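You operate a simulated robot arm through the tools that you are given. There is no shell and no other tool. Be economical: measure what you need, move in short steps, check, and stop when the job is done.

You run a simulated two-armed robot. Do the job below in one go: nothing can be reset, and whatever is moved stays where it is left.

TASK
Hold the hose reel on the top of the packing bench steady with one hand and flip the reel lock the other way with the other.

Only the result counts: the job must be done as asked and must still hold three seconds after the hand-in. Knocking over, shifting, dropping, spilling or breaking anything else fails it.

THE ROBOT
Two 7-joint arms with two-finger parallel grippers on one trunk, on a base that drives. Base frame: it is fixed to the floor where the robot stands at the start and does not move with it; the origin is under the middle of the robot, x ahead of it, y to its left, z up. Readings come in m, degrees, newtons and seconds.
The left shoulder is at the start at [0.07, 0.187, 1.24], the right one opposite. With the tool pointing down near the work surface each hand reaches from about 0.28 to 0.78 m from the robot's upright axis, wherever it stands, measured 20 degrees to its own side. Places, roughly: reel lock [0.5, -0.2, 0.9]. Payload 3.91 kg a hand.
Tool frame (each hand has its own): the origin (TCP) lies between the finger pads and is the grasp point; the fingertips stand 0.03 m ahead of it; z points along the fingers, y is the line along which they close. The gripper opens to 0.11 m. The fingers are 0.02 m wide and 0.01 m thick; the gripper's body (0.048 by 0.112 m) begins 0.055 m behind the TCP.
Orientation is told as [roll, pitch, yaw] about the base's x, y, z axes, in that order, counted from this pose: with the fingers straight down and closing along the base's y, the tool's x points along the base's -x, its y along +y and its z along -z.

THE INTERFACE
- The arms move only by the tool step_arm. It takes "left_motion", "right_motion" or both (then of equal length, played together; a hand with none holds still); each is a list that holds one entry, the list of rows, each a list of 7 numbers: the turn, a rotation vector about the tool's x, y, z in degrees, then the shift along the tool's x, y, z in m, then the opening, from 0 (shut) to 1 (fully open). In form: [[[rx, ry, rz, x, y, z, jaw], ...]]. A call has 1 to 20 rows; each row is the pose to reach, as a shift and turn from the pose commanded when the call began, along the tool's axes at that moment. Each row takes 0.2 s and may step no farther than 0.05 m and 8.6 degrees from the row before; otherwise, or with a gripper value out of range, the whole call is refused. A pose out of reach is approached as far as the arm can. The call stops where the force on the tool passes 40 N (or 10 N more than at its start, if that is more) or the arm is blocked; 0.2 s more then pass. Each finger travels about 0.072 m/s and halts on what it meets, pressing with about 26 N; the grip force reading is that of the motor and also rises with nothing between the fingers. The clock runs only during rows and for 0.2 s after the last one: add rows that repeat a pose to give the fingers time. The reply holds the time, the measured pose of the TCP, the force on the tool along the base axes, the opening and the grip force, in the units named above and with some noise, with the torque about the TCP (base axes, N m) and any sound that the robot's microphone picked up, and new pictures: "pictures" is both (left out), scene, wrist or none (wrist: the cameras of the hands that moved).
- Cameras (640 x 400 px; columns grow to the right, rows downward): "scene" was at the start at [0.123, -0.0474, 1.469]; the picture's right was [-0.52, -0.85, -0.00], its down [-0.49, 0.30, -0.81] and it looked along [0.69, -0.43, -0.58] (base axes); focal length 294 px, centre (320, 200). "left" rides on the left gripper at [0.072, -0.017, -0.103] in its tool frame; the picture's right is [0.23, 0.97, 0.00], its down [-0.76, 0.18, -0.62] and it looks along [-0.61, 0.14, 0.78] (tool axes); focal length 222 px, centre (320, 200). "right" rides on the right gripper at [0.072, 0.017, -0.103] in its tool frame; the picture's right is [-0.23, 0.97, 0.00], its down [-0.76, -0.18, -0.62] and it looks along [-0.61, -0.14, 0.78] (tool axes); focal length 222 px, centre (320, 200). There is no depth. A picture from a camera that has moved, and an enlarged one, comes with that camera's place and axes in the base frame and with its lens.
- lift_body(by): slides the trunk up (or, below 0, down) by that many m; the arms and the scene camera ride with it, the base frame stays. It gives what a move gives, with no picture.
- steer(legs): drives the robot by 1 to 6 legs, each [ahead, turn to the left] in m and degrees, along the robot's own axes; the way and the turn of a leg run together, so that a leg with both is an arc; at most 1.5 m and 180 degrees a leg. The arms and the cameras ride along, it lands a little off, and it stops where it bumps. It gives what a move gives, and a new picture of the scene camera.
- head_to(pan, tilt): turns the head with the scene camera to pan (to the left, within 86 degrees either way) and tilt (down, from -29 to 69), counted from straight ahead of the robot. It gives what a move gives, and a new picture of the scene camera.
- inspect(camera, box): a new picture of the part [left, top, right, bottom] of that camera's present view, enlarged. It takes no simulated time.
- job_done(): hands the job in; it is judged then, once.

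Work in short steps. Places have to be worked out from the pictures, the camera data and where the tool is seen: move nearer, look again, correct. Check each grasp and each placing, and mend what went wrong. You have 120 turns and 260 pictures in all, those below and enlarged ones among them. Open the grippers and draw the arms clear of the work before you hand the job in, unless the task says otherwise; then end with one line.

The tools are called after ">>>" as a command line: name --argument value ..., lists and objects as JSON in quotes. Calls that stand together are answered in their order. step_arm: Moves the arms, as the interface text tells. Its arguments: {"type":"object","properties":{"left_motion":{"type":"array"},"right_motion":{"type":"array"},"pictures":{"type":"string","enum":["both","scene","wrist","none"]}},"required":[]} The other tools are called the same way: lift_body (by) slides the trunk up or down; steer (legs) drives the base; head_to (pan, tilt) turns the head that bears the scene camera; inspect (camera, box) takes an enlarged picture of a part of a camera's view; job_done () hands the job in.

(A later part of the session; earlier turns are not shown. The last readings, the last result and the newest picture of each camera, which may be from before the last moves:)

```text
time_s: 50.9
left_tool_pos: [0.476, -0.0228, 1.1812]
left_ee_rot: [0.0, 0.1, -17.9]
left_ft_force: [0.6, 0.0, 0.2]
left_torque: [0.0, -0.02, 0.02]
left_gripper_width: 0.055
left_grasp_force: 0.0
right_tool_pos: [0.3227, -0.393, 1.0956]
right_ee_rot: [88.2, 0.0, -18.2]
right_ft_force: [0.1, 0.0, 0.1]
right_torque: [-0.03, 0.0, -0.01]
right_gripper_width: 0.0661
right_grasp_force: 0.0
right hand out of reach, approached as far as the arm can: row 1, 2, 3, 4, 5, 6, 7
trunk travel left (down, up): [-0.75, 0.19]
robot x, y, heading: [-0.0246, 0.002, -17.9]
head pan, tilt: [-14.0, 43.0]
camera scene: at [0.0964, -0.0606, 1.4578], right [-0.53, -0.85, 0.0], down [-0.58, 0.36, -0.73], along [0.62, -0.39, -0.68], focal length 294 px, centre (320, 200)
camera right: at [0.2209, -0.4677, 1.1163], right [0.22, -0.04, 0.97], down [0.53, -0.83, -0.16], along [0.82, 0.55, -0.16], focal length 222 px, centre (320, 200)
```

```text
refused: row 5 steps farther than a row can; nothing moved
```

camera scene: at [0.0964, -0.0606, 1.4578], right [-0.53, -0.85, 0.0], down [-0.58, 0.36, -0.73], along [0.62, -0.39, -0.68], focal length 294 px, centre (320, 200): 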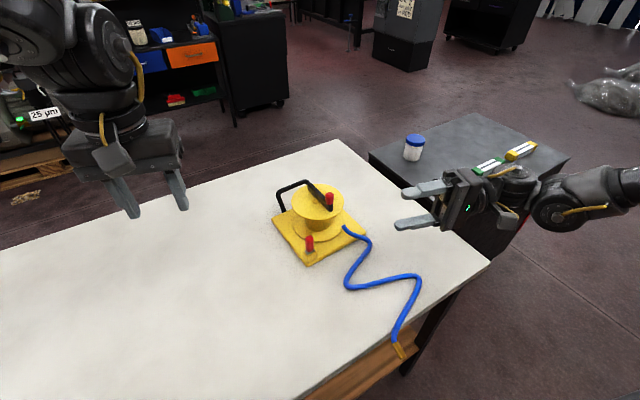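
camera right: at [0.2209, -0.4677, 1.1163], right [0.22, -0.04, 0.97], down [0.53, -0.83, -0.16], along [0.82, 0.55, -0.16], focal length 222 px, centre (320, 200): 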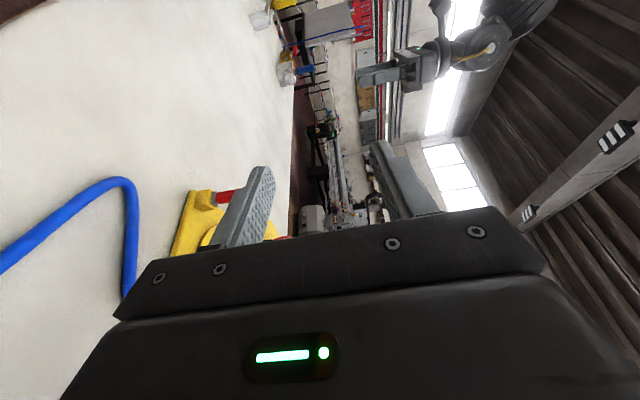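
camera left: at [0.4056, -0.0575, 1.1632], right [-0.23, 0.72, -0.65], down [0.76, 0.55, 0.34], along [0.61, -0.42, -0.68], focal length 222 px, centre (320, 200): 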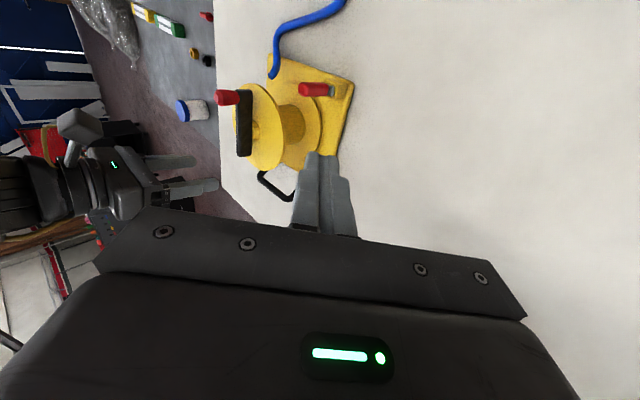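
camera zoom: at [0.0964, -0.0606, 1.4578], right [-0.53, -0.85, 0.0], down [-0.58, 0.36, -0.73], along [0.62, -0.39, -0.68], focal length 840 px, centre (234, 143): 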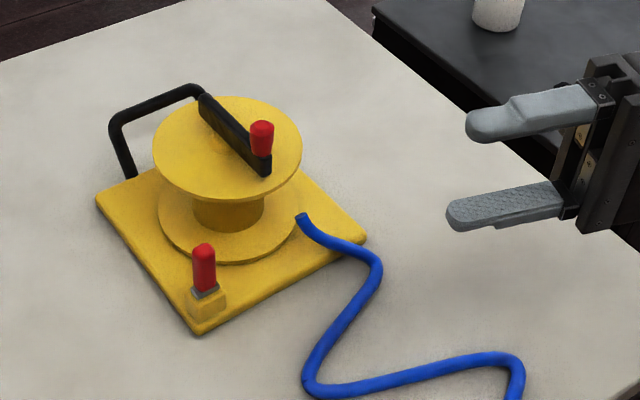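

The last rotation step was too large; I resend it with smaller ones.

>>> step_arm --right_motion '[[[8.5, 0, 0, -0.02, 0, 0, 0.6], [17, 0, 0, -0.04, 0, 0, 0.6], [25.5, 0, 0, -0.06, 0.0, 0, 0.6], [34, 0, 0, -0.08, 0.0, 0, 0.6], [42.5, 0, 0, -0.1, 0.0, 0, 0.6], [42.5, 0, 0, -0.13, 0.0, 0.0, 0.6], [42.5, 0, 0, -0.16, 0.0, 0.0, 0.6], [42.5, 0, 0, -0.19, 0.0, 0.0, 0.6], [42.5, 0, 0, -0.19, 0.0, 0.0, 0.6]]]'

```text
time_s: 52.9
left_tool_pos: [0.4749, -0.0234, 1.1817]
left_ee_rot: [0.0, 0.0, -17.8]
left_ft_force: [-0.4, 0.9, 0.0]
left_torque: [-0.02, -0.02, -0.03]
left_gripper_width: 0.055
left_grasp_force: 0.0
right_tool_pos: [0.5038, -0.4479, 1.1032]
right_ee_rot: [46.0, 0.1, -18.1]
right_ft_force: [-0.3, -1.0, -0.4]
right_torque: [-0.03, -0.02, 0.0]
right_gripper_width: 0.0661
right_grasp_force: 0.0
trunk travel left (down, up): [-0.75, 0.19]
robot x, y, heading: [-0.0172, 0.0012, -17.7]
head pan, tilt: [-14.0, 43.0]
camera scene: at [0.0959, -0.061, 1.4578], right [-0.53, -0.85, 0.0], down [-0.58, 0.36, -0.73], along [0.62, -0.39, -0.68], focal length 294 px, centre (320, 200)
camera right: at [0.4158, -0.4849, 1.1885], right [0.43, 0.57, 0.7], down [0.55, -0.78, 0.3], along [0.72, 0.25, -0.65], focal length 222 px, centre (320, 200)
```

scene: 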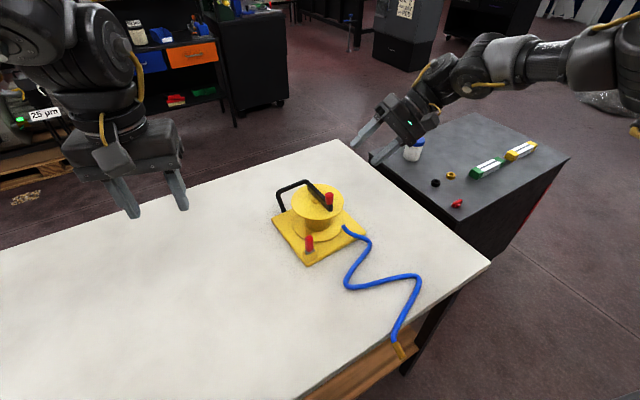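
right: 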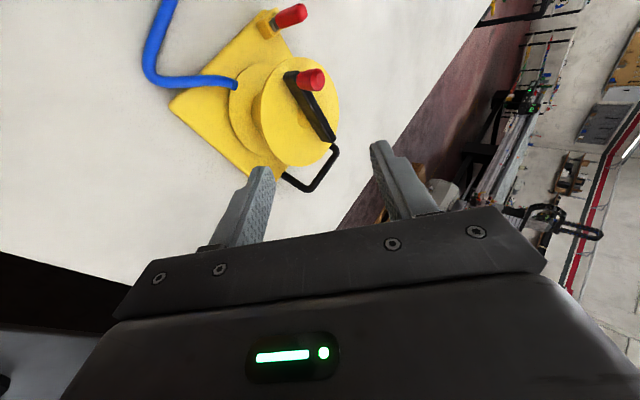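

Now it's fully within reach. I move over the drum with a milder roll (30°) and closing across the crank bar, ending above it at about (0.555,-0.345,1.06).

>>> step_arm --right_motion '[[[4, 2.8, -3.6, -0.004, 0.012, 0.028, 0.5], [8, 5.6, -7.2, -0.008, 0.024, 0.056, 0.4], [12, 8.4, -10.8, -0.012, 0.036, 0.084, 0.4], [16, 11.2, -14.3, -0.0167, 0.048, 0.1117, 0.4], [16, 11.2, -14.3, -0.0167, 0.048, 0.1117, 0.4]]]'

>>> inspect --camera "scene" --box '[250, 150, 450, 290]'

```text
time_s: 54.1
left_tool_pos: [0.4752, -0.0228, 1.18]
left_ee_rot: [0.0, 0.1, -17.8]
left_ft_force: [-0.1, 0.0, 0.4]
left_torque: [0.0, 0.0, -0.03]
left_gripper_width: 0.0548
left_grasp_force: 0.0
right_tool_pos: [0.4585, -0.3699, 1.0798]
right_ee_rot: [29.9, 0.0, 0.0]
right_ft_force: [-0.4, 0.7, -0.3]
right_torque: [0.0, -0.01, 0.05]
right_gripper_width: 0.0441
right_grasp_force: 0.1
right hand out of reach, approached as far as the arm can: row 2, 3, 4, 5
trunk travel left (down, up): [-0.75, 0.19]
robot x, y, heading: [-0.0201, -0.0008, -18.1]
head pan, tilt: [-14.0, 43.0]
camera scene: at [0.0963, -0.0611, 1.4578], right [-0.53, -0.85, 0.0], down [-0.58, 0.36, -0.73], along [0.62, -0.39, -0.68], focal length 294 px, centre (320, 200)
camera right: at [0.3849, -0.4076, 1.1795], right [0.23, 0.84, 0.49], down [0.76, -0.46, 0.45], along [0.61, 0.27, -0.75], focal length 222 px, centre (320, 200)
```

scene: 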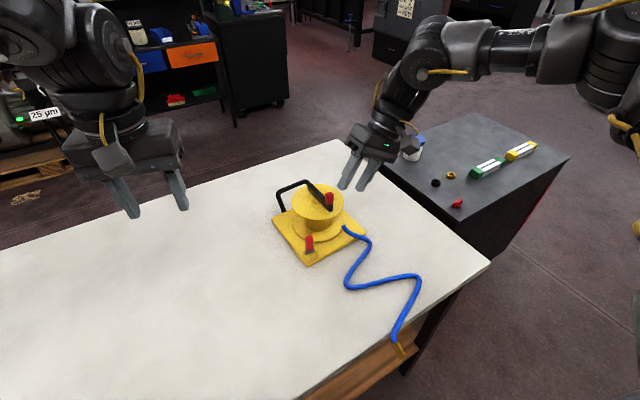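
right: 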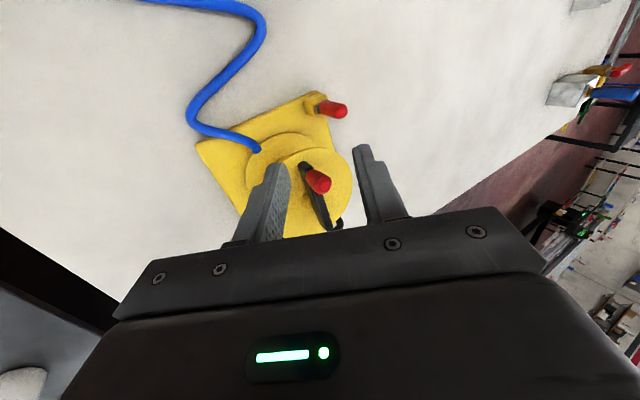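

```text
2.86 times, centred on (350, 220) of scene
camera zoom: at [0.0963, -0.0611, 1.4578], right [-0.53, -0.85, 0.0], down [-0.58, 0.36, -0.73], along [0.62, -0.39, -0.68], focal length 840 px, centre (234, 143)
```

zoom: 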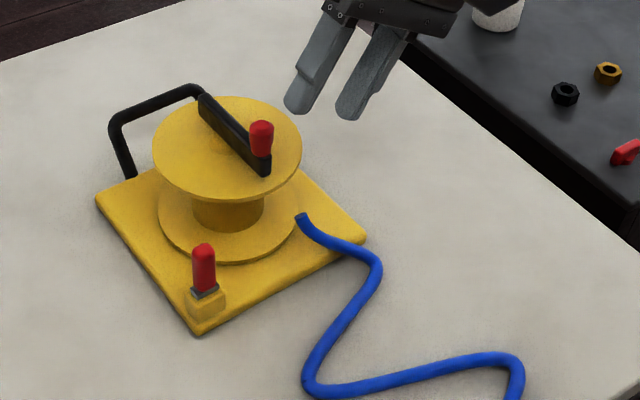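

I probe which direction is actually blocked: first straight left, then straight ahead.

>>> step_arm --right_motion '[[[0, 0, 0, 0, 0.026, 0.015, 0.4], [0, 0, 0, 0, 0.052, 0.03, 0.4], [0, 0, 0, 0, 0.052, 0.03, 0.4]]]' --pictures "none"

>>> step_arm --right_motion '[[[0, 0, 0, -0.03, 0, 0, 0.4], [0, 0, 0, -0.06, 0, 0, 0.4], [0, 0, 0, -0.06, 0.0, 0.0, 0.4]]]' --pictures "none"

```text
time_s: 54.9
left_tool_pos: [0.4765, -0.0233, 1.1814]
left_ee_rot: [-0.1, 0.1, -17.8]
left_ft_force: [0.0, -0.2, 0.1]
left_torque: [0.03, 0.0, -0.05]
left_gripper_width: 0.0551
left_grasp_force: 0.1
right_tool_pos: [0.4412, -0.318, 1.0827]
right_ee_rot: [29.8, 0.1, 0.1]
right_ft_force: [-0.5, 0.5, -0.6]
right_torque: [0.03, 0.03, 0.0]
right_gripper_width: 0.0439
right_grasp_force: 0.0
right hand out of reach, approached as far as the arm can: row 1, 2, 3
trunk travel left (down, up): [-0.75, 0.19]
robot x, y, heading: [-0.0169, 0.0016, -17.9]
head pan, tilt: [-14.0, 43.0]
```

```text
time_s: 55.7
left_tool_pos: [0.4769, -0.0216, 1.1818]
left_ee_rot: [0.1, 0.1, -17.7]
left_ft_force: [-0.8, -0.6, -0.6]
left_torque: [0.04, 0.0, 0.0]
left_gripper_width: 0.055
left_grasp_force: 0.0
right_tool_pos: [0.4494, -0.3359, 1.0908]
right_ee_rot: [30.0, 0.0, 0.0]
right_ft_force: [-1.0, 1.1, 0.4]
right_torque: [0.0, -0.01, 0.0]
right_gripper_width: 0.0441
right_grasp_force: 0.1
right hand out of reach, approached as far as the arm can: row 1, 2, 3
trunk travel left (down, up): [-0.75, 0.19]
robot x, y, heading: [-0.0212, 0.001, -17.9]
head pan, tilt: [-14.0, 43.0]
```

Forward is what's blocked, and the inward yaw is what shortens it; at 46° roll and yaw -18 it reached farther without complaint. I return to that orientation with jaws closed, above the drum just right of the crank, to press down on the flange.

>>> step_arm --right_motion '[[[-4, -2.8, 3.6, 0.0, -0.02, 0, 0.2], [-8, -5.6, 7.2, -0.01, -0.04, 0, 0], [-12, -8.4, 10.8, -0.03, -0.054, 0, 0], [-16, -11.2, 14.3, -0.06, -0.0541, 0.0, 0], [-16, -11.2, 14.3, -0.0886, -0.0541, 0.0045, 0], [-16, -11.2, 14.3, -0.0886, -0.0541, 0.0045, 0]]]'

>>> inspect --camera "scene" --box '[250, 150, 450, 290]'

```text
time_s: 57.1
left_tool_pos: [0.475, -0.0234, 1.1809]
left_ee_rot: [-0.1, 0.0, -17.8]
left_ft_force: [-0.2, -0.5, -0.8]
left_torque: [0.01, 0.0, 0.01]
left_gripper_width: 0.055
left_grasp_force: 0.1
right_tool_pos: [0.516, -0.3847, 1.0676]
right_ee_rot: [46.0, 0.1, -18.1]
right_ft_force: [0.7, -0.2, 0.0]
right_torque: [-0.02, 0.0, -0.01]
right_gripper_width: 0.0
right_grasp_force: 25.9
right hand out of reach, approached as far as the arm can: row 5, 6
trunk travel left (down, up): [-0.75, 0.19]
robot x, y, heading: [-0.021, 0.0009, -17.8]
head pan, tilt: [-14.0, 43.0]
camera scene: at [0.0963, -0.0607, 1.4578], right [-0.53, -0.85, 0.0], down [-0.58, 0.36, -0.73], along [0.62, -0.39, -0.68], focal length 294 px, centre (320, 200)
camera right: at [0.4274, -0.4217, 1.1536], right [0.43, 0.57, 0.7], down [0.55, -0.78, 0.3], along [0.72, 0.25, -0.65], focal length 222 px, centre (320, 200)
```

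scene: 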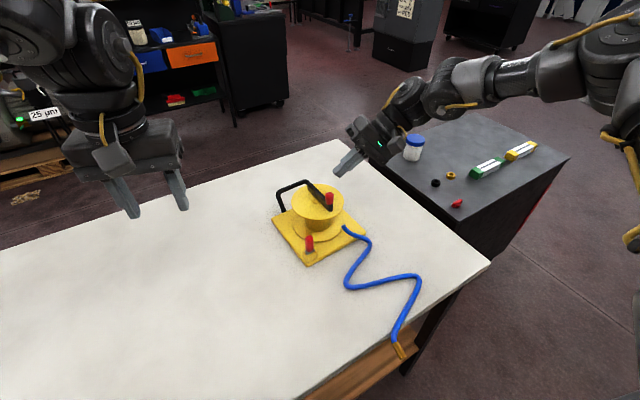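
right: 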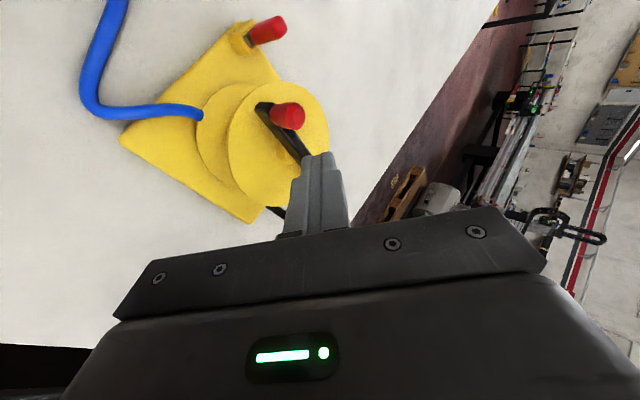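

```text
2.86 times, centred on (350, 220) of scene
camera zoom: at [0.0963, -0.0607, 1.4578], right [-0.53, -0.85, 0.0], down [-0.58, 0.36, -0.73], along [0.62, -0.39, -0.68], focal length 840 px, centre (234, 143)
```

zoom: 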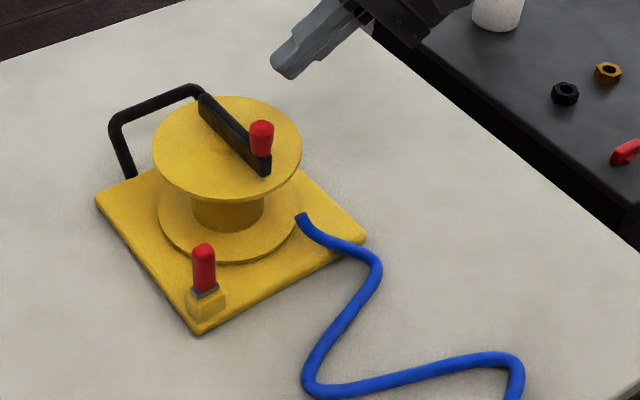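

The tip hovers over the right part of the flange (drum centre confirmed at about (0.55,-0.34)). I lower to tip height ≈0.987 while moving slightly ahead, clear of the crank.

>>> step_arm --right_motion '[[[0, 0, 0, -0.005, -0.014, 0.014, 0], [0, 0, 0, -0.01, -0.028, 0.028, 0], [0, 0, 0, -0.0196, -0.0423, 0.0425, 0], [0, 0, 0, -0.0196, -0.0423, 0.0425, 0]]]'

>>> inspect --camera "scene" --box '[250, 150, 450, 290]'

```text
time_s: 58.1
left_tool_pos: [0.475, -0.0225, 1.1816]
left_ee_rot: [-0.1, 0.1, -17.8]
left_ft_force: [-0.5, -0.4, -0.3]
left_torque: [0.01, -0.02, 0.03]
left_gripper_width: 0.055
left_grasp_force: 0.1
right_tool_pos: [0.4989, -0.3927, 1.039]
right_ee_rot: [46.0, 0.0, -18.1]
right_ft_force: [0.2, -0.3, 0.7]
right_torque: [-0.05, -0.03, 0.02]
right_gripper_width: 0.0
right_grasp_force: 25.9
right hand out of reach, approached as far as the arm can: row 1, 2, 3, 4
trunk travel left (down, up): [-0.75, 0.19]
robot x, y, heading: [-0.016, 0.0027, -18.0]
head pan, tilt: [-14.0, 43.0]
camera scene: at [0.0966, -0.0605, 1.4578], right [-0.53, -0.85, 0.0], down [-0.58, 0.36, -0.73], along [0.62, -0.39, -0.68], focal length 294 px, centre (320, 200)
camera right: at [0.4103, -0.4287, 1.1237], right [0.43, 0.57, 0.7], down [0.55, -0.78, 0.3], along [0.72, 0.25, -0.65], focal length 222 px, centre (320, 200)
```

scene: 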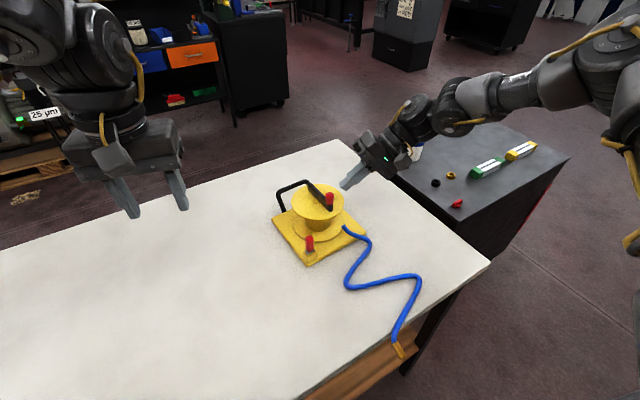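
right: 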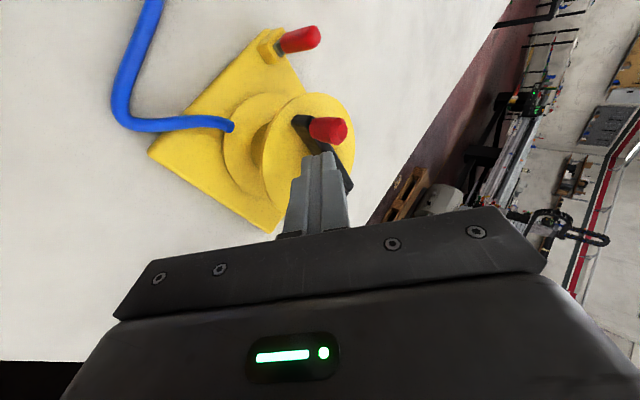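

```text
2.86 times, centred on (350, 220) of scene
camera zoom: at [0.0966, -0.0605, 1.4578], right [-0.53, -0.85, 0.0], down [-0.58, 0.36, -0.73], along [0.62, -0.39, -0.68], focal length 840 px, centre (234, 143)
```

zoom: 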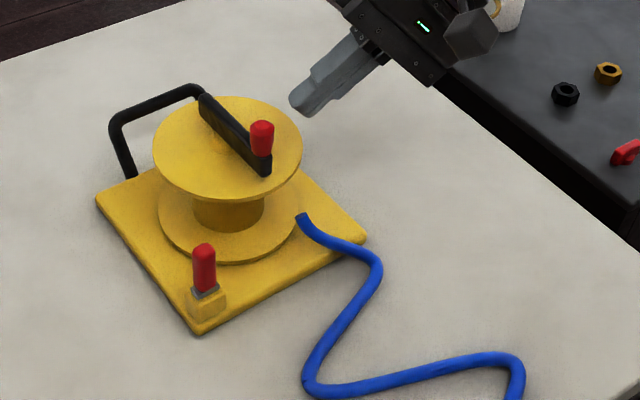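

The arm is nearly straight, so height relative to the shoulder matters: I raise the right hand and then lower the trunk 0.2.

>>> step_arm --right_motion '[[[0, 0, 0, 0.02, 0.01, -0.03, 0], [0, 0, 0, 0.03, 0.04, -0.06, 0], [0, 0, 0, 0.03, 0.07, -0.08, 0], [0, 0, 0, 0.03, 0.1, -0.1, 0]]]' --left_motion '[[[0, 0, 0, 0, 0, -0.02, 0.5], [0, 0, 0, 0, 0, -0.04, 0.5], [0, 0, 0, 0, 0, -0.06, 0.5], [0, 0, 0, 0, 0, -0.08, 0.5]]]' --pictures "none"

>>> lift_body --by -0.18

```text
time_s: 59.1
left_tool_pos: [0.4717, -0.0241, 1.263]
left_ee_rot: [-0.2, -0.1, -17.6]
left_ft_force: [-0.7, -0.2, -0.5]
left_torque: [0.04, -0.01, 0.02]
left_gripper_width: 0.055
left_grasp_force: 0.1
left hand out of reach, approached as far as the arm can: row 4
right_tool_pos: [0.4679, -0.3843, 1.1792]
right_ee_rot: [45.9, 0.0, -18.0]
right_ft_force: [-0.8, -0.6, -0.5]
right_torque: [-0.04, -0.01, 0.0]
right_gripper_width: 0.0
right_grasp_force: 26.4
trunk travel left (down, up): [-0.75, 0.19]
robot x, y, heading: [-0.019, 0.0008, -17.7]
head pan, tilt: [-14.0, 43.0]
```

```text
time_s: 61.1
left_tool_pos: [0.4721, -0.0255, 1.082]
left_ee_rot: [-0.2, 0.0, -17.6]
left_ft_force: [-0.1, 0.3, -0.4]
left_torque: [0.02, -0.02, 0.02]
left_gripper_width: 0.0549
left_grasp_force: 0.0
right_tool_pos: [0.4698, -0.3833, 0.9987]
right_ee_rot: [45.9, 0.1, -18.1]
right_ft_force: [0.6, -0.7, -0.9]
right_torque: [-0.03, 0.01, 0.03]
right_gripper_width: 0.0
right_grasp_force: 26.0
trunk travel left (down, up): [-0.57, 0.37]
robot x, y, heading: [-0.0193, -0.0027, -17.8]
head pan, tilt: [-14.0, 43.0]
```

Height relation is now good. The rim grip is rotation-symmetric, so I'll approach it from near-right: fingers level, pointing (0.5,0.87), to a standoff at about (0.484,-0.454,0.98) first moving away from the knob.

>>> step_arm --right_motion '[[[0, 0, 0, -0.012, -0.019, -0.0105, 0.2], [0, 0, 0, -0.024, -0.038, -0.021, 0.4], [0, 0, 0, -0.0353, -0.0583, -0.0316, 0.5], [-7.5, -1.9, 0.8, -0.0353, -0.0583, -0.0316, 0.6], [-15, -3.8, 1.6, -0.0353, -0.0583, -0.0316, 0.6], [-22.5, -5.8, 2.4, -0.0353, -0.0583, -0.0316, 0.6], [-30, -7.7, 3.2, -0.0353, -0.0583, -0.0316, 0.6], [-37.5, -9.7, 3.9, -0.0353, -0.0583, -0.0316, 0.6], [-44, -11.4, 4.6, -0.0353, -0.0583, -0.0316, 0.6], [-44, -11.4, 4.6, -0.0353, -0.0583, -0.0316, 0.6]]]'

>>> inspect --camera "scene" --box '[250, 70, 450, 210]'

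```text
time_s: 63.3
left_tool_pos: [0.4716, -0.0257, 1.0811]
left_ee_rot: [0.0, 0.0, -17.6]
left_ft_force: [-0.1, -0.2, -0.3]
left_torque: [-0.01, -0.01, 0.01]
left_gripper_width: 0.0551
left_grasp_force: 0.1
right_tool_pos: [0.3677, -0.4077, 0.9665]
right_ee_rot: [88.9, -2.4, -31.1]
right_ft_force: [0.5, 0.5, -0.7]
right_torque: [0.03, 0.03, -0.02]
right_gripper_width: 0.066
right_grasp_force: 0.0
right hand out of reach, approached as far as the arm can: row 6, 7, 8, 9, 10
trunk travel left (down, up): [-0.57, 0.37]
robot x, y, heading: [-0.0209, -0.0008, -18.0]
head pan, tilt: [-14.0, 43.0]
camera scene: at [0.0967, -0.0608, 1.2778], right [-0.53, -0.85, 0.0], down [-0.58, 0.36, -0.73], along [0.62, -0.39, -0.68], focal length 294 px, centre (320, 200)
camera right: at [0.2513, -0.4585, 0.9844], right [0.17, -0.08, 0.98], down [0.33, -0.93, -0.14], along [0.93, 0.35, -0.13], focal length 222 px, centre (320, 200)
```

scene: 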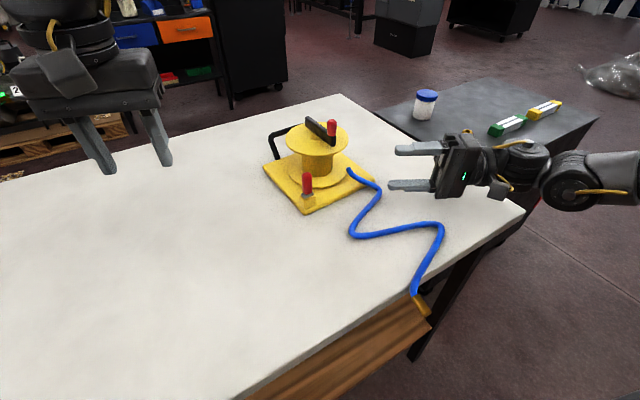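
right: 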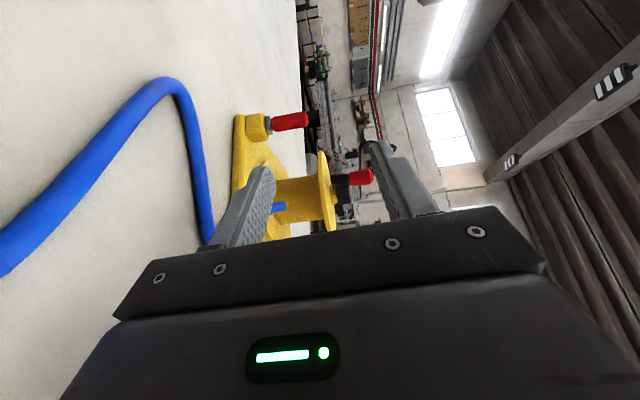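

```text
2.86 times, centred on (350, 140) of scene
camera zoom: at [0.0967, -0.0608, 1.2778], right [-0.53, -0.85, 0.0], down [-0.58, 0.36, -0.73], along [0.62, -0.39, -0.68], focal length 840 px, centre (234, 371)
```

zoom: 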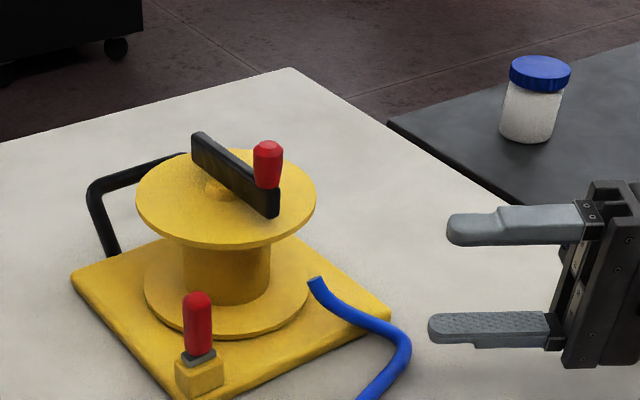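

The hand ended nearer than asked. I test whether it can advance in +x from this pose when yawed to point more forward (which is more natural for the arm).

>>> step_arm --right_motion '[[[0, -8, 0, 0, 0, 0, 0.6], [0, -16, 0, -0.01, 0, 0, 0.6], [0, -16, 0, -0.03, 0, 0, 0.6], [0, -16, 0, -0.05, 0, 0, 0.6], [0, -16, 0, -0.07, 0, 0, 0.6], [0, -16, 0, -0.07, 0, 0, 0.6]]]' --pictures "scene"

```text
time_s: 64.7
left_tool_pos: [0.472, -0.0247, 1.0818]
left_ee_rot: [-0.1, 0.0, -17.7]
left_ft_force: [-0.1, -0.1, 1.2]
left_torque: [-0.01, 0.0, -0.05]
left_gripper_width: 0.055
left_grasp_force: 0.0
right_tool_pos: [0.4102, -0.4321, 0.9657]
right_ee_rot: [89.4, -2.8, -47.2]
right_ft_force: [0.0, 0.8, 0.1]
right_torque: [-0.01, 0.0, 0.01]
right_gripper_width: 0.0658
right_grasp_force: 0.1
right hand out of reach, approached as far as the arm can: row 5, 6
trunk travel left (down, up): [-0.57, 0.37]
robot x, y, heading: [-0.0207, 0.0018, -18.3]
head pan, tilt: [-14.0, 43.0]
camera scene: at [0.0967, -0.0605, 1.2778], right [-0.53, -0.85, 0.0], down [-0.58, 0.36, -0.73], along [0.62, -0.39, -0.68], focal length 294 px, centre (320, 200)
```

scene: 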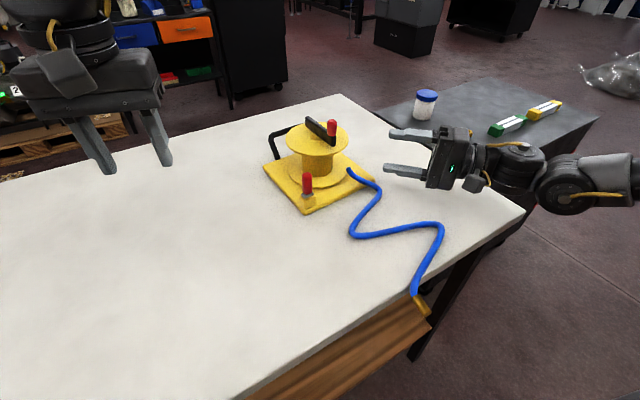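

Pointing forward helps. I also note that turning the base moved the right shoulder 8 cm farther from the reel; since the rolled left hand worked at heading 0, I'll back the right hand off and turn back to heading 0.

>>> step_arm --right_motion '[[[0, 0, 0, 0, 0.02, -0.04, 0.6], [0, 0, 0, 0, 0.04, -0.08, 0.6], [0, 0, 0, 0, 0.06, -0.12, 0.6], [0, 0, 0, 0, 0.08, -0.16, 0.6], [0, 0, 0, 0, 0.08, -0.19, 0.6]]]' --pictures "scene"

```text
time_s: 65.9
left_tool_pos: [0.4714, -0.0249, 1.0817]
left_ee_rot: [-0.1, 0.0, -17.6]
left_ft_force: [-0.2, 0.4, 0.3]
left_torque: [-0.01, 0.01, -0.02]
left_gripper_width: 0.0547
left_grasp_force: 0.2
right_tool_pos: [0.2683, -0.5579, 1.0458]
right_ee_rot: [89.6, -2.5, -47.1]
right_ft_force: [0.6, 0.6, -0.4]
right_torque: [0.01, -0.02, -0.01]
right_gripper_width: 0.0659
right_grasp_force: 0.1
right hand out of reach, approached as far as the arm can: row 3
trunk travel left (down, up): [-0.57, 0.37]
robot x, y, heading: [-0.0201, -0.0029, -17.6]
head pan, tilt: [-14.0, 43.0]
camera scene: at [0.097, -0.0604, 1.2777], right [-0.53, -0.85, 0.0], down [-0.58, 0.36, -0.73], along [0.62, -0.39, -0.68], focal length 294 px, centre (320, 200)
```

scene: 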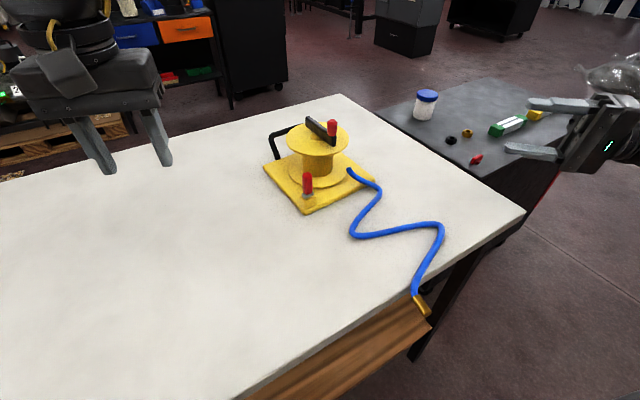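

Clear of the reel; I turn the base back to heading 0 and recover the 2 cm.

>>> steer --legs '[[0, 18], [0.02, 0]]'

>>> head_to --pan -32 --tilt 40

```text
time_s: 67.7
left_tool_pos: [0.4745, 0.1277, 1.0815]
left_ee_rot: [0.0, 0.0, 0.5]
left_ft_force: [0.0, 0.3, -0.3]
left_torque: [0.02, -0.02, -0.02]
left_gripper_width: 0.0554
left_grasp_force: 0.0
right_tool_pos: [0.446, -0.4415, 1.048]
right_ee_rot: [89.4, -2.6, -28.9]
right_ft_force: [-0.8, -1.0, -0.3]
right_torque: [-0.01, 0.01, -0.01]
right_gripper_width: 0.066
right_grasp_force: 0.1
trunk travel left (down, up): [-0.57, 0.37]
robot x, y, heading: [0.0027, -0.0015, 0.2]
head pan, tilt: [-14.0, 43.0]
camera scene: at [0.1276, -0.0215, 1.278], right [-0.24, -0.97, 0.0], down [-0.66, 0.16, -0.73], along [0.71, -0.17, -0.68], focal length 294 px, centre (320, 200)
```

scene: 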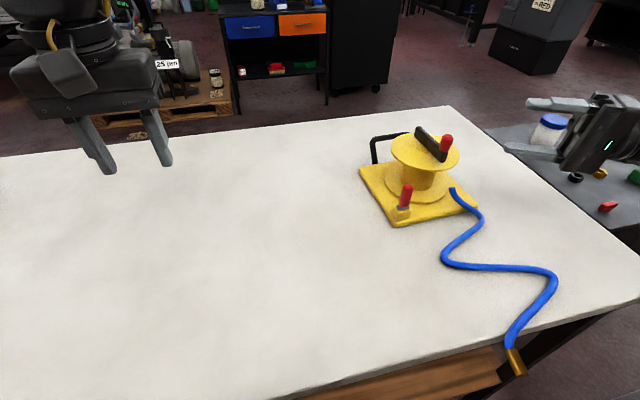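

```text
time_s: 68.5
left_tool_pos: [0.4751, 0.1286, 1.082]
left_ee_rot: [-0.1, 0.0, 0.4]
left_ft_force: [-0.4, 0.1, 0.1]
left_torque: [-0.01, 0.03, -0.01]
left_gripper_width: 0.0551
left_grasp_force: 0.1
right_tool_pos: [0.4473, -0.4417, 1.0459]
right_ee_rot: [89.5, -2.6, -28.9]
right_ft_force: [0.0, 0.1, 0.4]
right_torque: [-0.03, 0.0, -0.03]
right_gripper_width: 0.066
right_grasp_force: 0.1
trunk travel left (down, up): [-0.57, 0.37]
robot x, y, heading: [-0.0006, -0.001, 0.3]
head pan, tilt: [-32.0, 40.0]
camera scene: at [0.1203, -0.0459, 1.2822], right [-0.53, -0.85, 0.0], down [-0.55, 0.34, -0.77], along [0.65, -0.4, -0.64], focal length 294 px, centre (320, 200)
```

scene: 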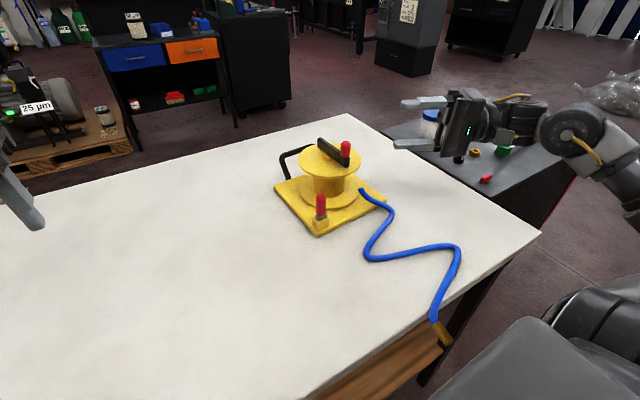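

Good. I zoom in to fix the flange's height and place before approaching.

>>> inspect --camera "scene" --box '[265, 125, 395, 240]'

>>> inspect --camera "right" --box '[160, 60, 460, 260]'

```text
3.48 times, centred on (330, 182) of scene
camera zoom: at [0.1203, -0.0459, 1.2822], right [-0.53, -0.85, 0.0], down [-0.55, 0.34, -0.77], along [0.65, -0.4, -0.64], focal length 1023 px, centre (285, 261)
```

zoom: 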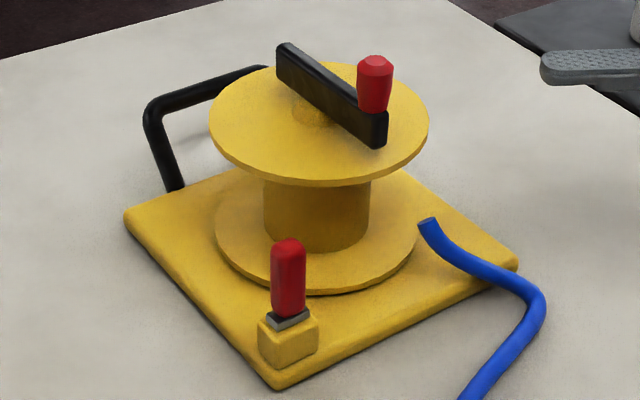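

```text
2.00 times, centred on (310, 160) of right
camera zoom: at [0.332, -0.4962, 1.0627], right [0.16, -0.08, 0.98], down [0.37, -0.92, -0.14], along [0.91, 0.39, -0.12], focal length 444 px, centre (340, 280)
```

zoom: 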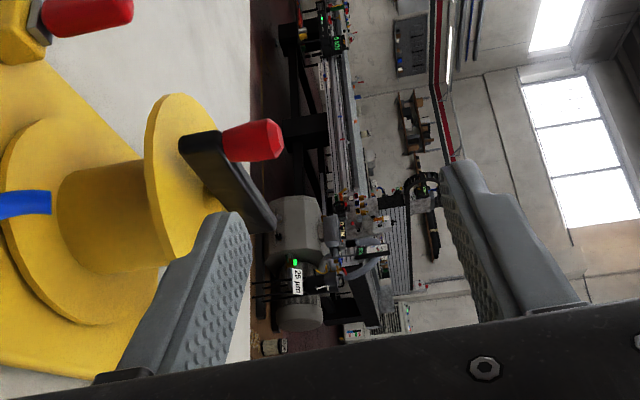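

Flange mid-height comes out at about z 0.951, radius 0.064, centre (0.55,-0.336). I lower the right hand to the standoff (0.484,-0.455,0.949) and level it.

>>> step_arm --right_motion '[[[0, 0, 1, -0.012, -0.03, 0.0, 0.6], [0, 0, 2, -0.023, -0.06, 0.003, 0.6], [0, 0, 2.6, -0.034, -0.097, 0.0066, 0.6], [0, 0, 2.6, -0.034, -0.097, 0.0066, 0.6]]]'

>>> inspect --camera "right" --box '[160, 60, 460, 260]'

```text
time_s: 69.5
left_tool_pos: [0.4755, 0.1276, 1.0816]
left_ee_rot: [-0.1, 0.0, 0.5]
left_ft_force: [-0.8, -0.2, -0.3]
left_torque: [0.04, -0.01, 0.01]
left_gripper_width: 0.0549
left_grasp_force: 0.1
right_tool_pos: [0.482, -0.4547, 0.9504]
right_ee_rot: [89.5, 0.0, -29.0]
right_ft_force: [-0.8, 0.1, 0.1]
right_torque: [-0.03, -0.01, -0.02]
right_gripper_width: 0.066
right_grasp_force: 0.0
trunk travel left (down, up): [-0.57, 0.37]
robot x, y, heading: [0.0008, 0.0004, 0.4]
head pan, tilt: [-32.0, 40.0]
camera scene: at [0.12, -0.0457, 1.2823], right [-0.53, -0.85, 0.0], down [-0.55, 0.34, -0.77], along [0.65, -0.4, -0.64], focal length 294 px, centre (320, 200)
camera right: at [0.3681, -0.5105, 0.9698], right [0.2, -0.1, 0.97], down [0.36, -0.92, -0.17], along [0.91, 0.39, -0.15], focal length 222 px, centre (320, 200)
```

scene: 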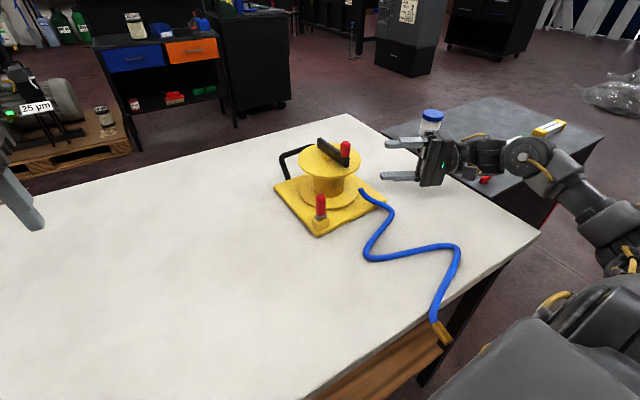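
right: 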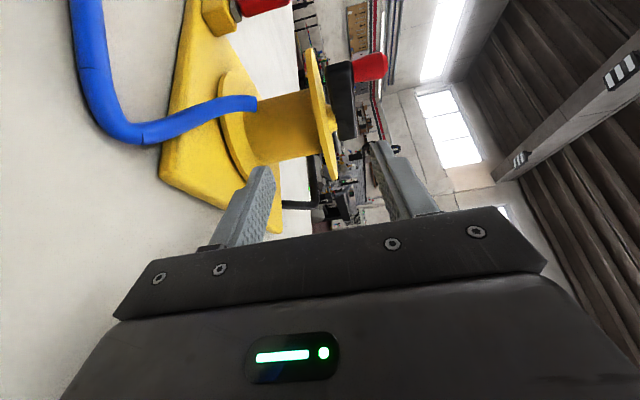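

```text
2.00 times, centred on (310, 160) of right
camera zoom: at [0.3681, -0.5105, 0.9698], right [0.2, -0.1, 0.97], down [0.36, -0.92, -0.17], along [0.91, 0.39, -0.15], focal length 444 px, centre (340, 280)
```

zoom: 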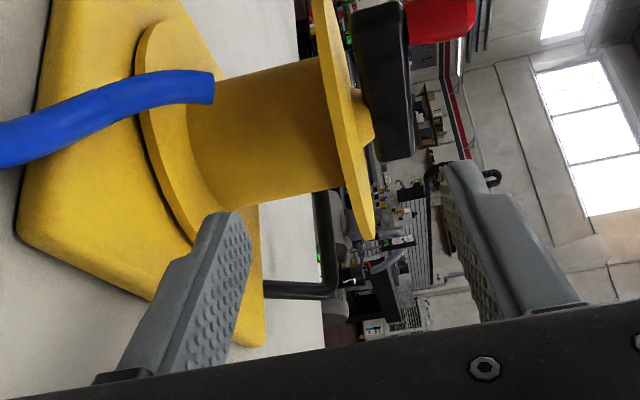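

The flange sits neatly between the two fingers. I advance 65 mm along the fingers, then close on the rim.

>>> step_arm --right_motion '[[[0, 0, 0, 0, 0, 0.02, 0.6], [0, 0, 0, 0, 0, 0.04, 0.6], [0, 0, 0, 0, 0, 0.055, 0.6], [0, 0, 0, 0, 0, 0.065, 0.6], [0, 0, 0, 0, 0, 0.065, 0.6]]]'

>>> inspect --camera "scene" --box '[265, 115, 425, 235]'

```text
time_s: 70.7
left_tool_pos: [0.4759, 0.1289, 1.0818]
left_ee_rot: [-0.1, 0.0, 0.4]
left_ft_force: [0.4, 0.0, -0.2]
left_torque: [0.02, 0.0, 0.02]
left_gripper_width: 0.055
left_grasp_force: 0.1
right_tool_pos: [0.5132, -0.3983, 0.9513]
right_ee_rot: [89.5, 0.0, -29.0]
right_ft_force: [-1.6, -1.1, -1.1]
right_torque: [-0.05, 0.03, -0.02]
right_gripper_width: 0.0659
right_grasp_force: 0.1
trunk travel left (down, up): [-0.57, 0.37]
robot x, y, heading: [0.001, 0.0026, 0.3]
head pan, tilt: [-32.0, 40.0]
camera scene: at [0.1206, -0.0462, 1.2822], right [-0.53, -0.85, 0.0], down [-0.55, 0.34, -0.77], along [0.65, -0.4, -0.64], focal length 294 px, centre (320, 200)
camera right: at [0.4001, -0.4538, 0.9704], right [0.2, -0.1, 0.97], down [0.36, -0.92, -0.17], along [0.91, 0.39, -0.15], focal length 222 px, centre (320, 200)
```

scene: 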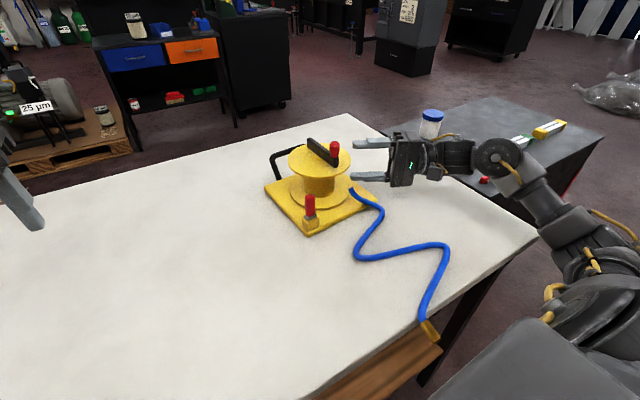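
right: 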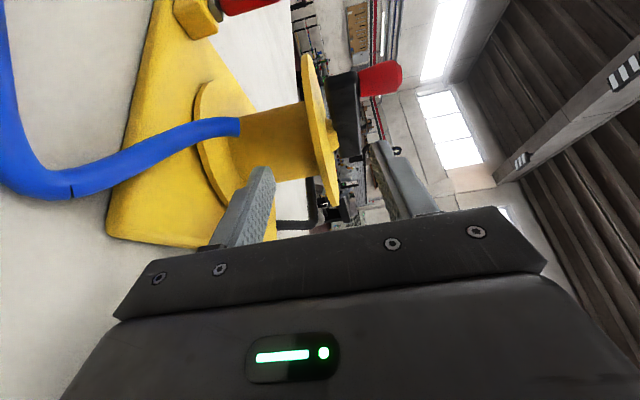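

```text
3.33 times, centred on (345, 175) of scene
camera zoom: at [0.1206, -0.0462, 1.2822], right [-0.53, -0.85, 0.0], down [-0.55, 0.34, -0.77], along [0.65, -0.4, -0.64], focal length 980 px, centre (237, 283)
```

zoom: 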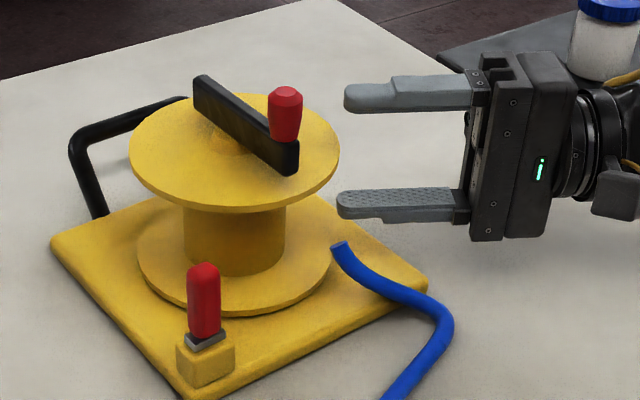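

The reel slid about 2 cm left while I advanced (the lower finger apparently caught the hose end at z≈0.9) – which actually brings it back near its original place (lever ≈(0.482,-0.247), drum ≈(0.56,-0.318)). I back off, narrow the jaws so the lower finger passes above the hose, raise 5 mm and advance again a little.

>>> step_arm --right_motion '[[[0, 0, 0, 0, 0, -0.015, 0.5], [0, 0, 0, 0, 0.005, -0.02, 0.4], [0, 0, 0, 0, 0.005, -0.02, 0.35], [0, 0, 0, 0, 0.005, 0.0, 0.35], [0, 0, 0, 0, 0.005, 0.012, 0.35], [0, 0, 0, 0, 0.005, 0.022, 0.35]]]'

>>> inspect --camera "scene" --box '[265, 115, 425, 235]'

>>> inspect --camera "right" --box '[160, 60, 460, 260]'

```text
time_s: 72.1
left_tool_pos: [0.4764, 0.1285, 1.0811]
left_ee_rot: [-0.2, 0.0, 0.3]
left_ft_force: [-0.8, 0.1, 0.2]
left_torque: [0.01, 0.01, -0.02]
left_gripper_width: 0.055
left_grasp_force: 0.0
right_tool_pos: [0.5257, -0.3787, 0.9546]
right_ee_rot: [89.4, -0.1, -29.1]
right_ft_force: [-1.4, -2.3, 1.2]
right_torque: [-0.03, -0.01, -0.02]
right_gripper_width: 0.0383
right_grasp_force: 0.1
trunk travel left (down, up): [-0.57, 0.37]
robot x, y, heading: [-0.0038, -0.002, 0.2]
head pan, tilt: [-32.0, 40.0]
camera scene: at [0.1207, -0.0461, 1.2822], right [-0.53, -0.85, 0.0], down [-0.55, 0.34, -0.77], along [0.65, -0.4, -0.64], focal length 294 px, centre (320, 200)
camera right: at [0.412, -0.4344, 0.9747], right [0.2, -0.1, 0.97], down [0.36, -0.92, -0.17], along [0.91, 0.39, -0.15], focal length 222 px, centre (320, 200)
```

scene: 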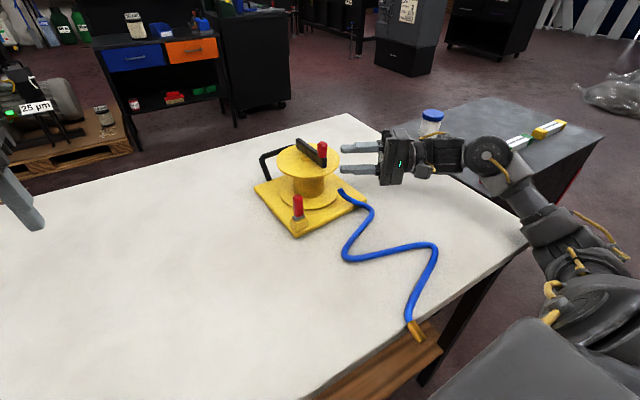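
right: 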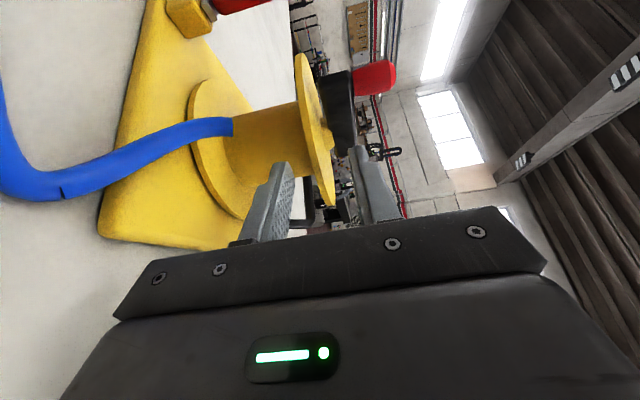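

```text
3.33 times, centred on (345, 175) of scene
camera zoom: at [0.1207, -0.0461, 1.2822], right [-0.53, -0.85, 0.0], down [-0.55, 0.34, -0.77], along [0.65, -0.4, -0.64], focal length 980 px, centre (237, 283)
```

zoom: 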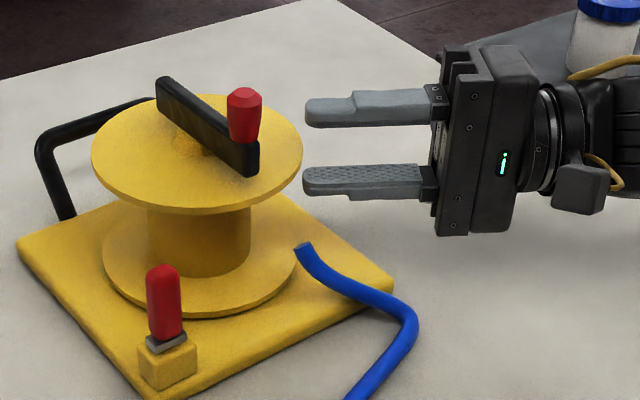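

```text
2.00 times, centred on (310, 160) of right
camera zoom: at [0.412, -0.4344, 0.9747], right [0.2, -0.1, 0.97], down [0.36, -0.92, -0.17], along [0.91, 0.39, -0.15], focal length 444 px, centre (340, 280)
```

zoom: 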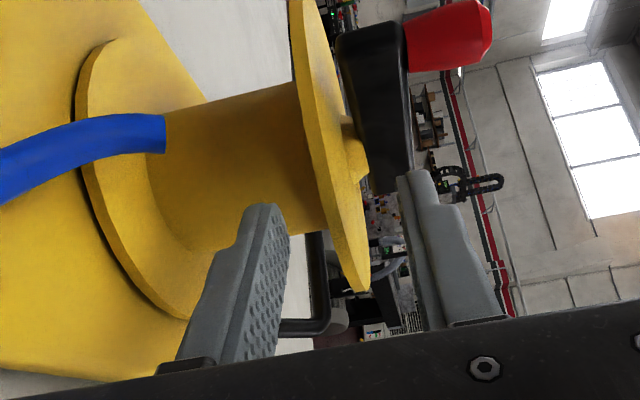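

Comparing distances, both times the fingertips stopped exactly at the rim radius: the drum evidently acts as a solid cylinder, so gripping under the flange is impossible. Instead I'll lay the closed fingers flat on top of the flange, right of the crank, and press down. First over it, not touching.

>>> step_arm --right_motion '[[[0, 0, 0, 0, 0, -0.03, 0.2], [0, 0, 0, 0, 0.02, -0.04, 0], [0, 0, 0, 0, 0.04, -0.04, 0], [0, 0, 0, 0, 0.04, -0.04, 0], [0, 0, 0, 0, 0.04, -0.01, 0], [0, 0, 0, 0, 0.04, 0.015, 0], [0, 0, 0, 0, 0.04, 0.04, 0], [0, 0, 0, 0, 0.04, 0.04, 0]]]'

>>> inspect --camera "scene" --box '[245, 115, 405, 235]'

```text
time_s: 74.1
left_tool_pos: [0.4659, 0.1241, 1.0813]
left_ee_rot: [-0.3, -0.5, 0.5]
left_ft_force: [0.3, 0.2, -0.7]
left_torque: [-0.03, 0.06, -0.01]
left_gripper_width: 0.055
left_grasp_force: 0.1
right_tool_pos: [0.5327, -0.357, 0.9944]
right_ee_rot: [87.9, -0.4, -30.5]
right_ft_force: [1.2, 0.4, -0.5]
right_torque: [0.04, -0.01, 0.01]
right_gripper_width: 0.0
right_grasp_force: 25.5
trunk travel left (down, up): [-0.57, 0.37]
robot x, y, heading: [-0.0066, -0.002, -2.1]
head pan, tilt: [-32.0, 40.0]
stopped in row 8 (right hand): the arm was blocked; the commanded pose is now the measured one
camera scene: at [0.0864, -0.05, 1.286], right [-0.56, -0.83, -0.01], down [-0.51, 0.36, -0.78], along [0.65, -0.43, -0.63], focal length 294 px, centre (320, 200)
camera right: at [0.4171, -0.4085, 1.0161], right [0.21, -0.08, 0.97], down [0.34, -0.93, -0.15], along [0.92, 0.36, -0.17], focal length 222 px, centre (320, 200)
```

scene: 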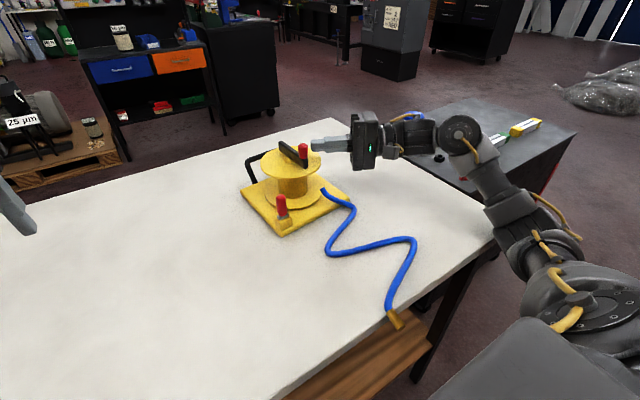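
right: 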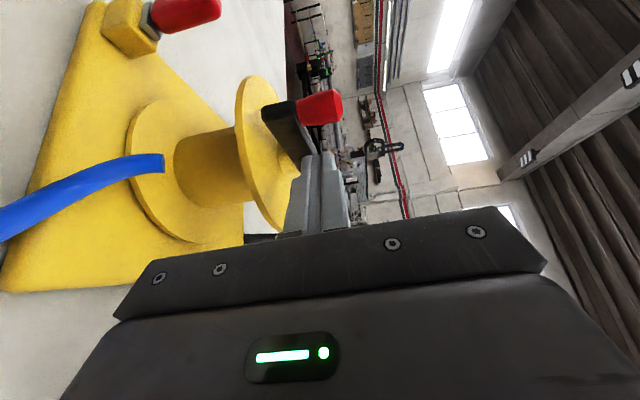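

```text
3.33 times, centred on (325, 175) of scene
camera zoom: at [0.0864, -0.05, 1.286], right [-0.56, -0.83, -0.01], down [-0.51, 0.36, -0.78], along [0.65, -0.43, -0.63], focal length 980 px, centre (303, 283)
```

zoom: 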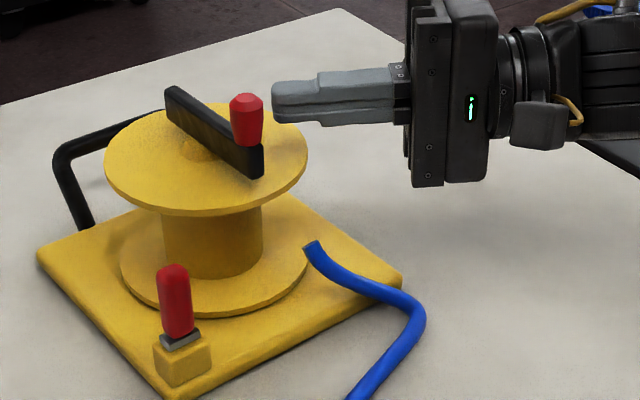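

"Blocked", and the base heading shifted 2°: the low elbow met the bench edge. I back the hand away from the reel and up first, then raise the trunk to free the elbow.

>>> step_arm --right_motion '[[[0, 0, 0, 0, 0.005, -0.03, 0], [0, 0, 0, 0, 0.02, -0.06, 0], [0, 0, 0, 0, 0.04, -0.08, 0], [0, 0, 0, 0, 0.06, -0.1, 0]]]' --pictures "none"

>>> lift_body --by 0.13

```text
time_s: 75.1
left_tool_pos: [0.4823, 0.1255, 1.0759]
left_ee_rot: [-0.2, 0.3, 0.8]
left_ft_force: [0.4, -0.2, 0.8]
left_torque: [0.03, 0.01, 0.03]
left_gripper_width: 0.0549
left_grasp_force: 0.0
right_tool_pos: [0.5034, -0.4353, 1.0495]
right_ee_rot: [88.3, 0.4, -29.7]
right_ft_force: [0.7, -0.1, -0.1]
right_torque: [0.0, 0.02, 0.05]
right_gripper_width: 0.0003
right_grasp_force: 26.0
trunk travel left (down, up): [-0.57, 0.37]
robot x, y, heading: [-0.0025, 0.0004, -1.0]
head pan, tilt: [-32.0, 40.0]
```

```text
time_s: 76.7
left_tool_pos: [0.4825, 0.1275, 1.2075]
left_ee_rot: [-0.1, 0.3, 0.4]
left_ft_force: [-0.1, 0.0, -0.6]
left_torque: [0.0, 0.03, 0.02]
left_gripper_width: 0.0552
left_grasp_force: 0.0
right_tool_pos: [0.5031, -0.4336, 1.181]
right_ee_rot: [88.4, 0.4, -29.6]
right_ft_force: [0.0, -0.5, 0.1]
right_torque: [0.0, 0.02, 0.01]
right_gripper_width: 0.0
right_grasp_force: 26.1
trunk travel left (down, up): [-0.7, 0.24]
robot x, y, heading: [0.0017, 0.0011, -0.9]
head pan, tilt: [-32.0, 40.0]
```

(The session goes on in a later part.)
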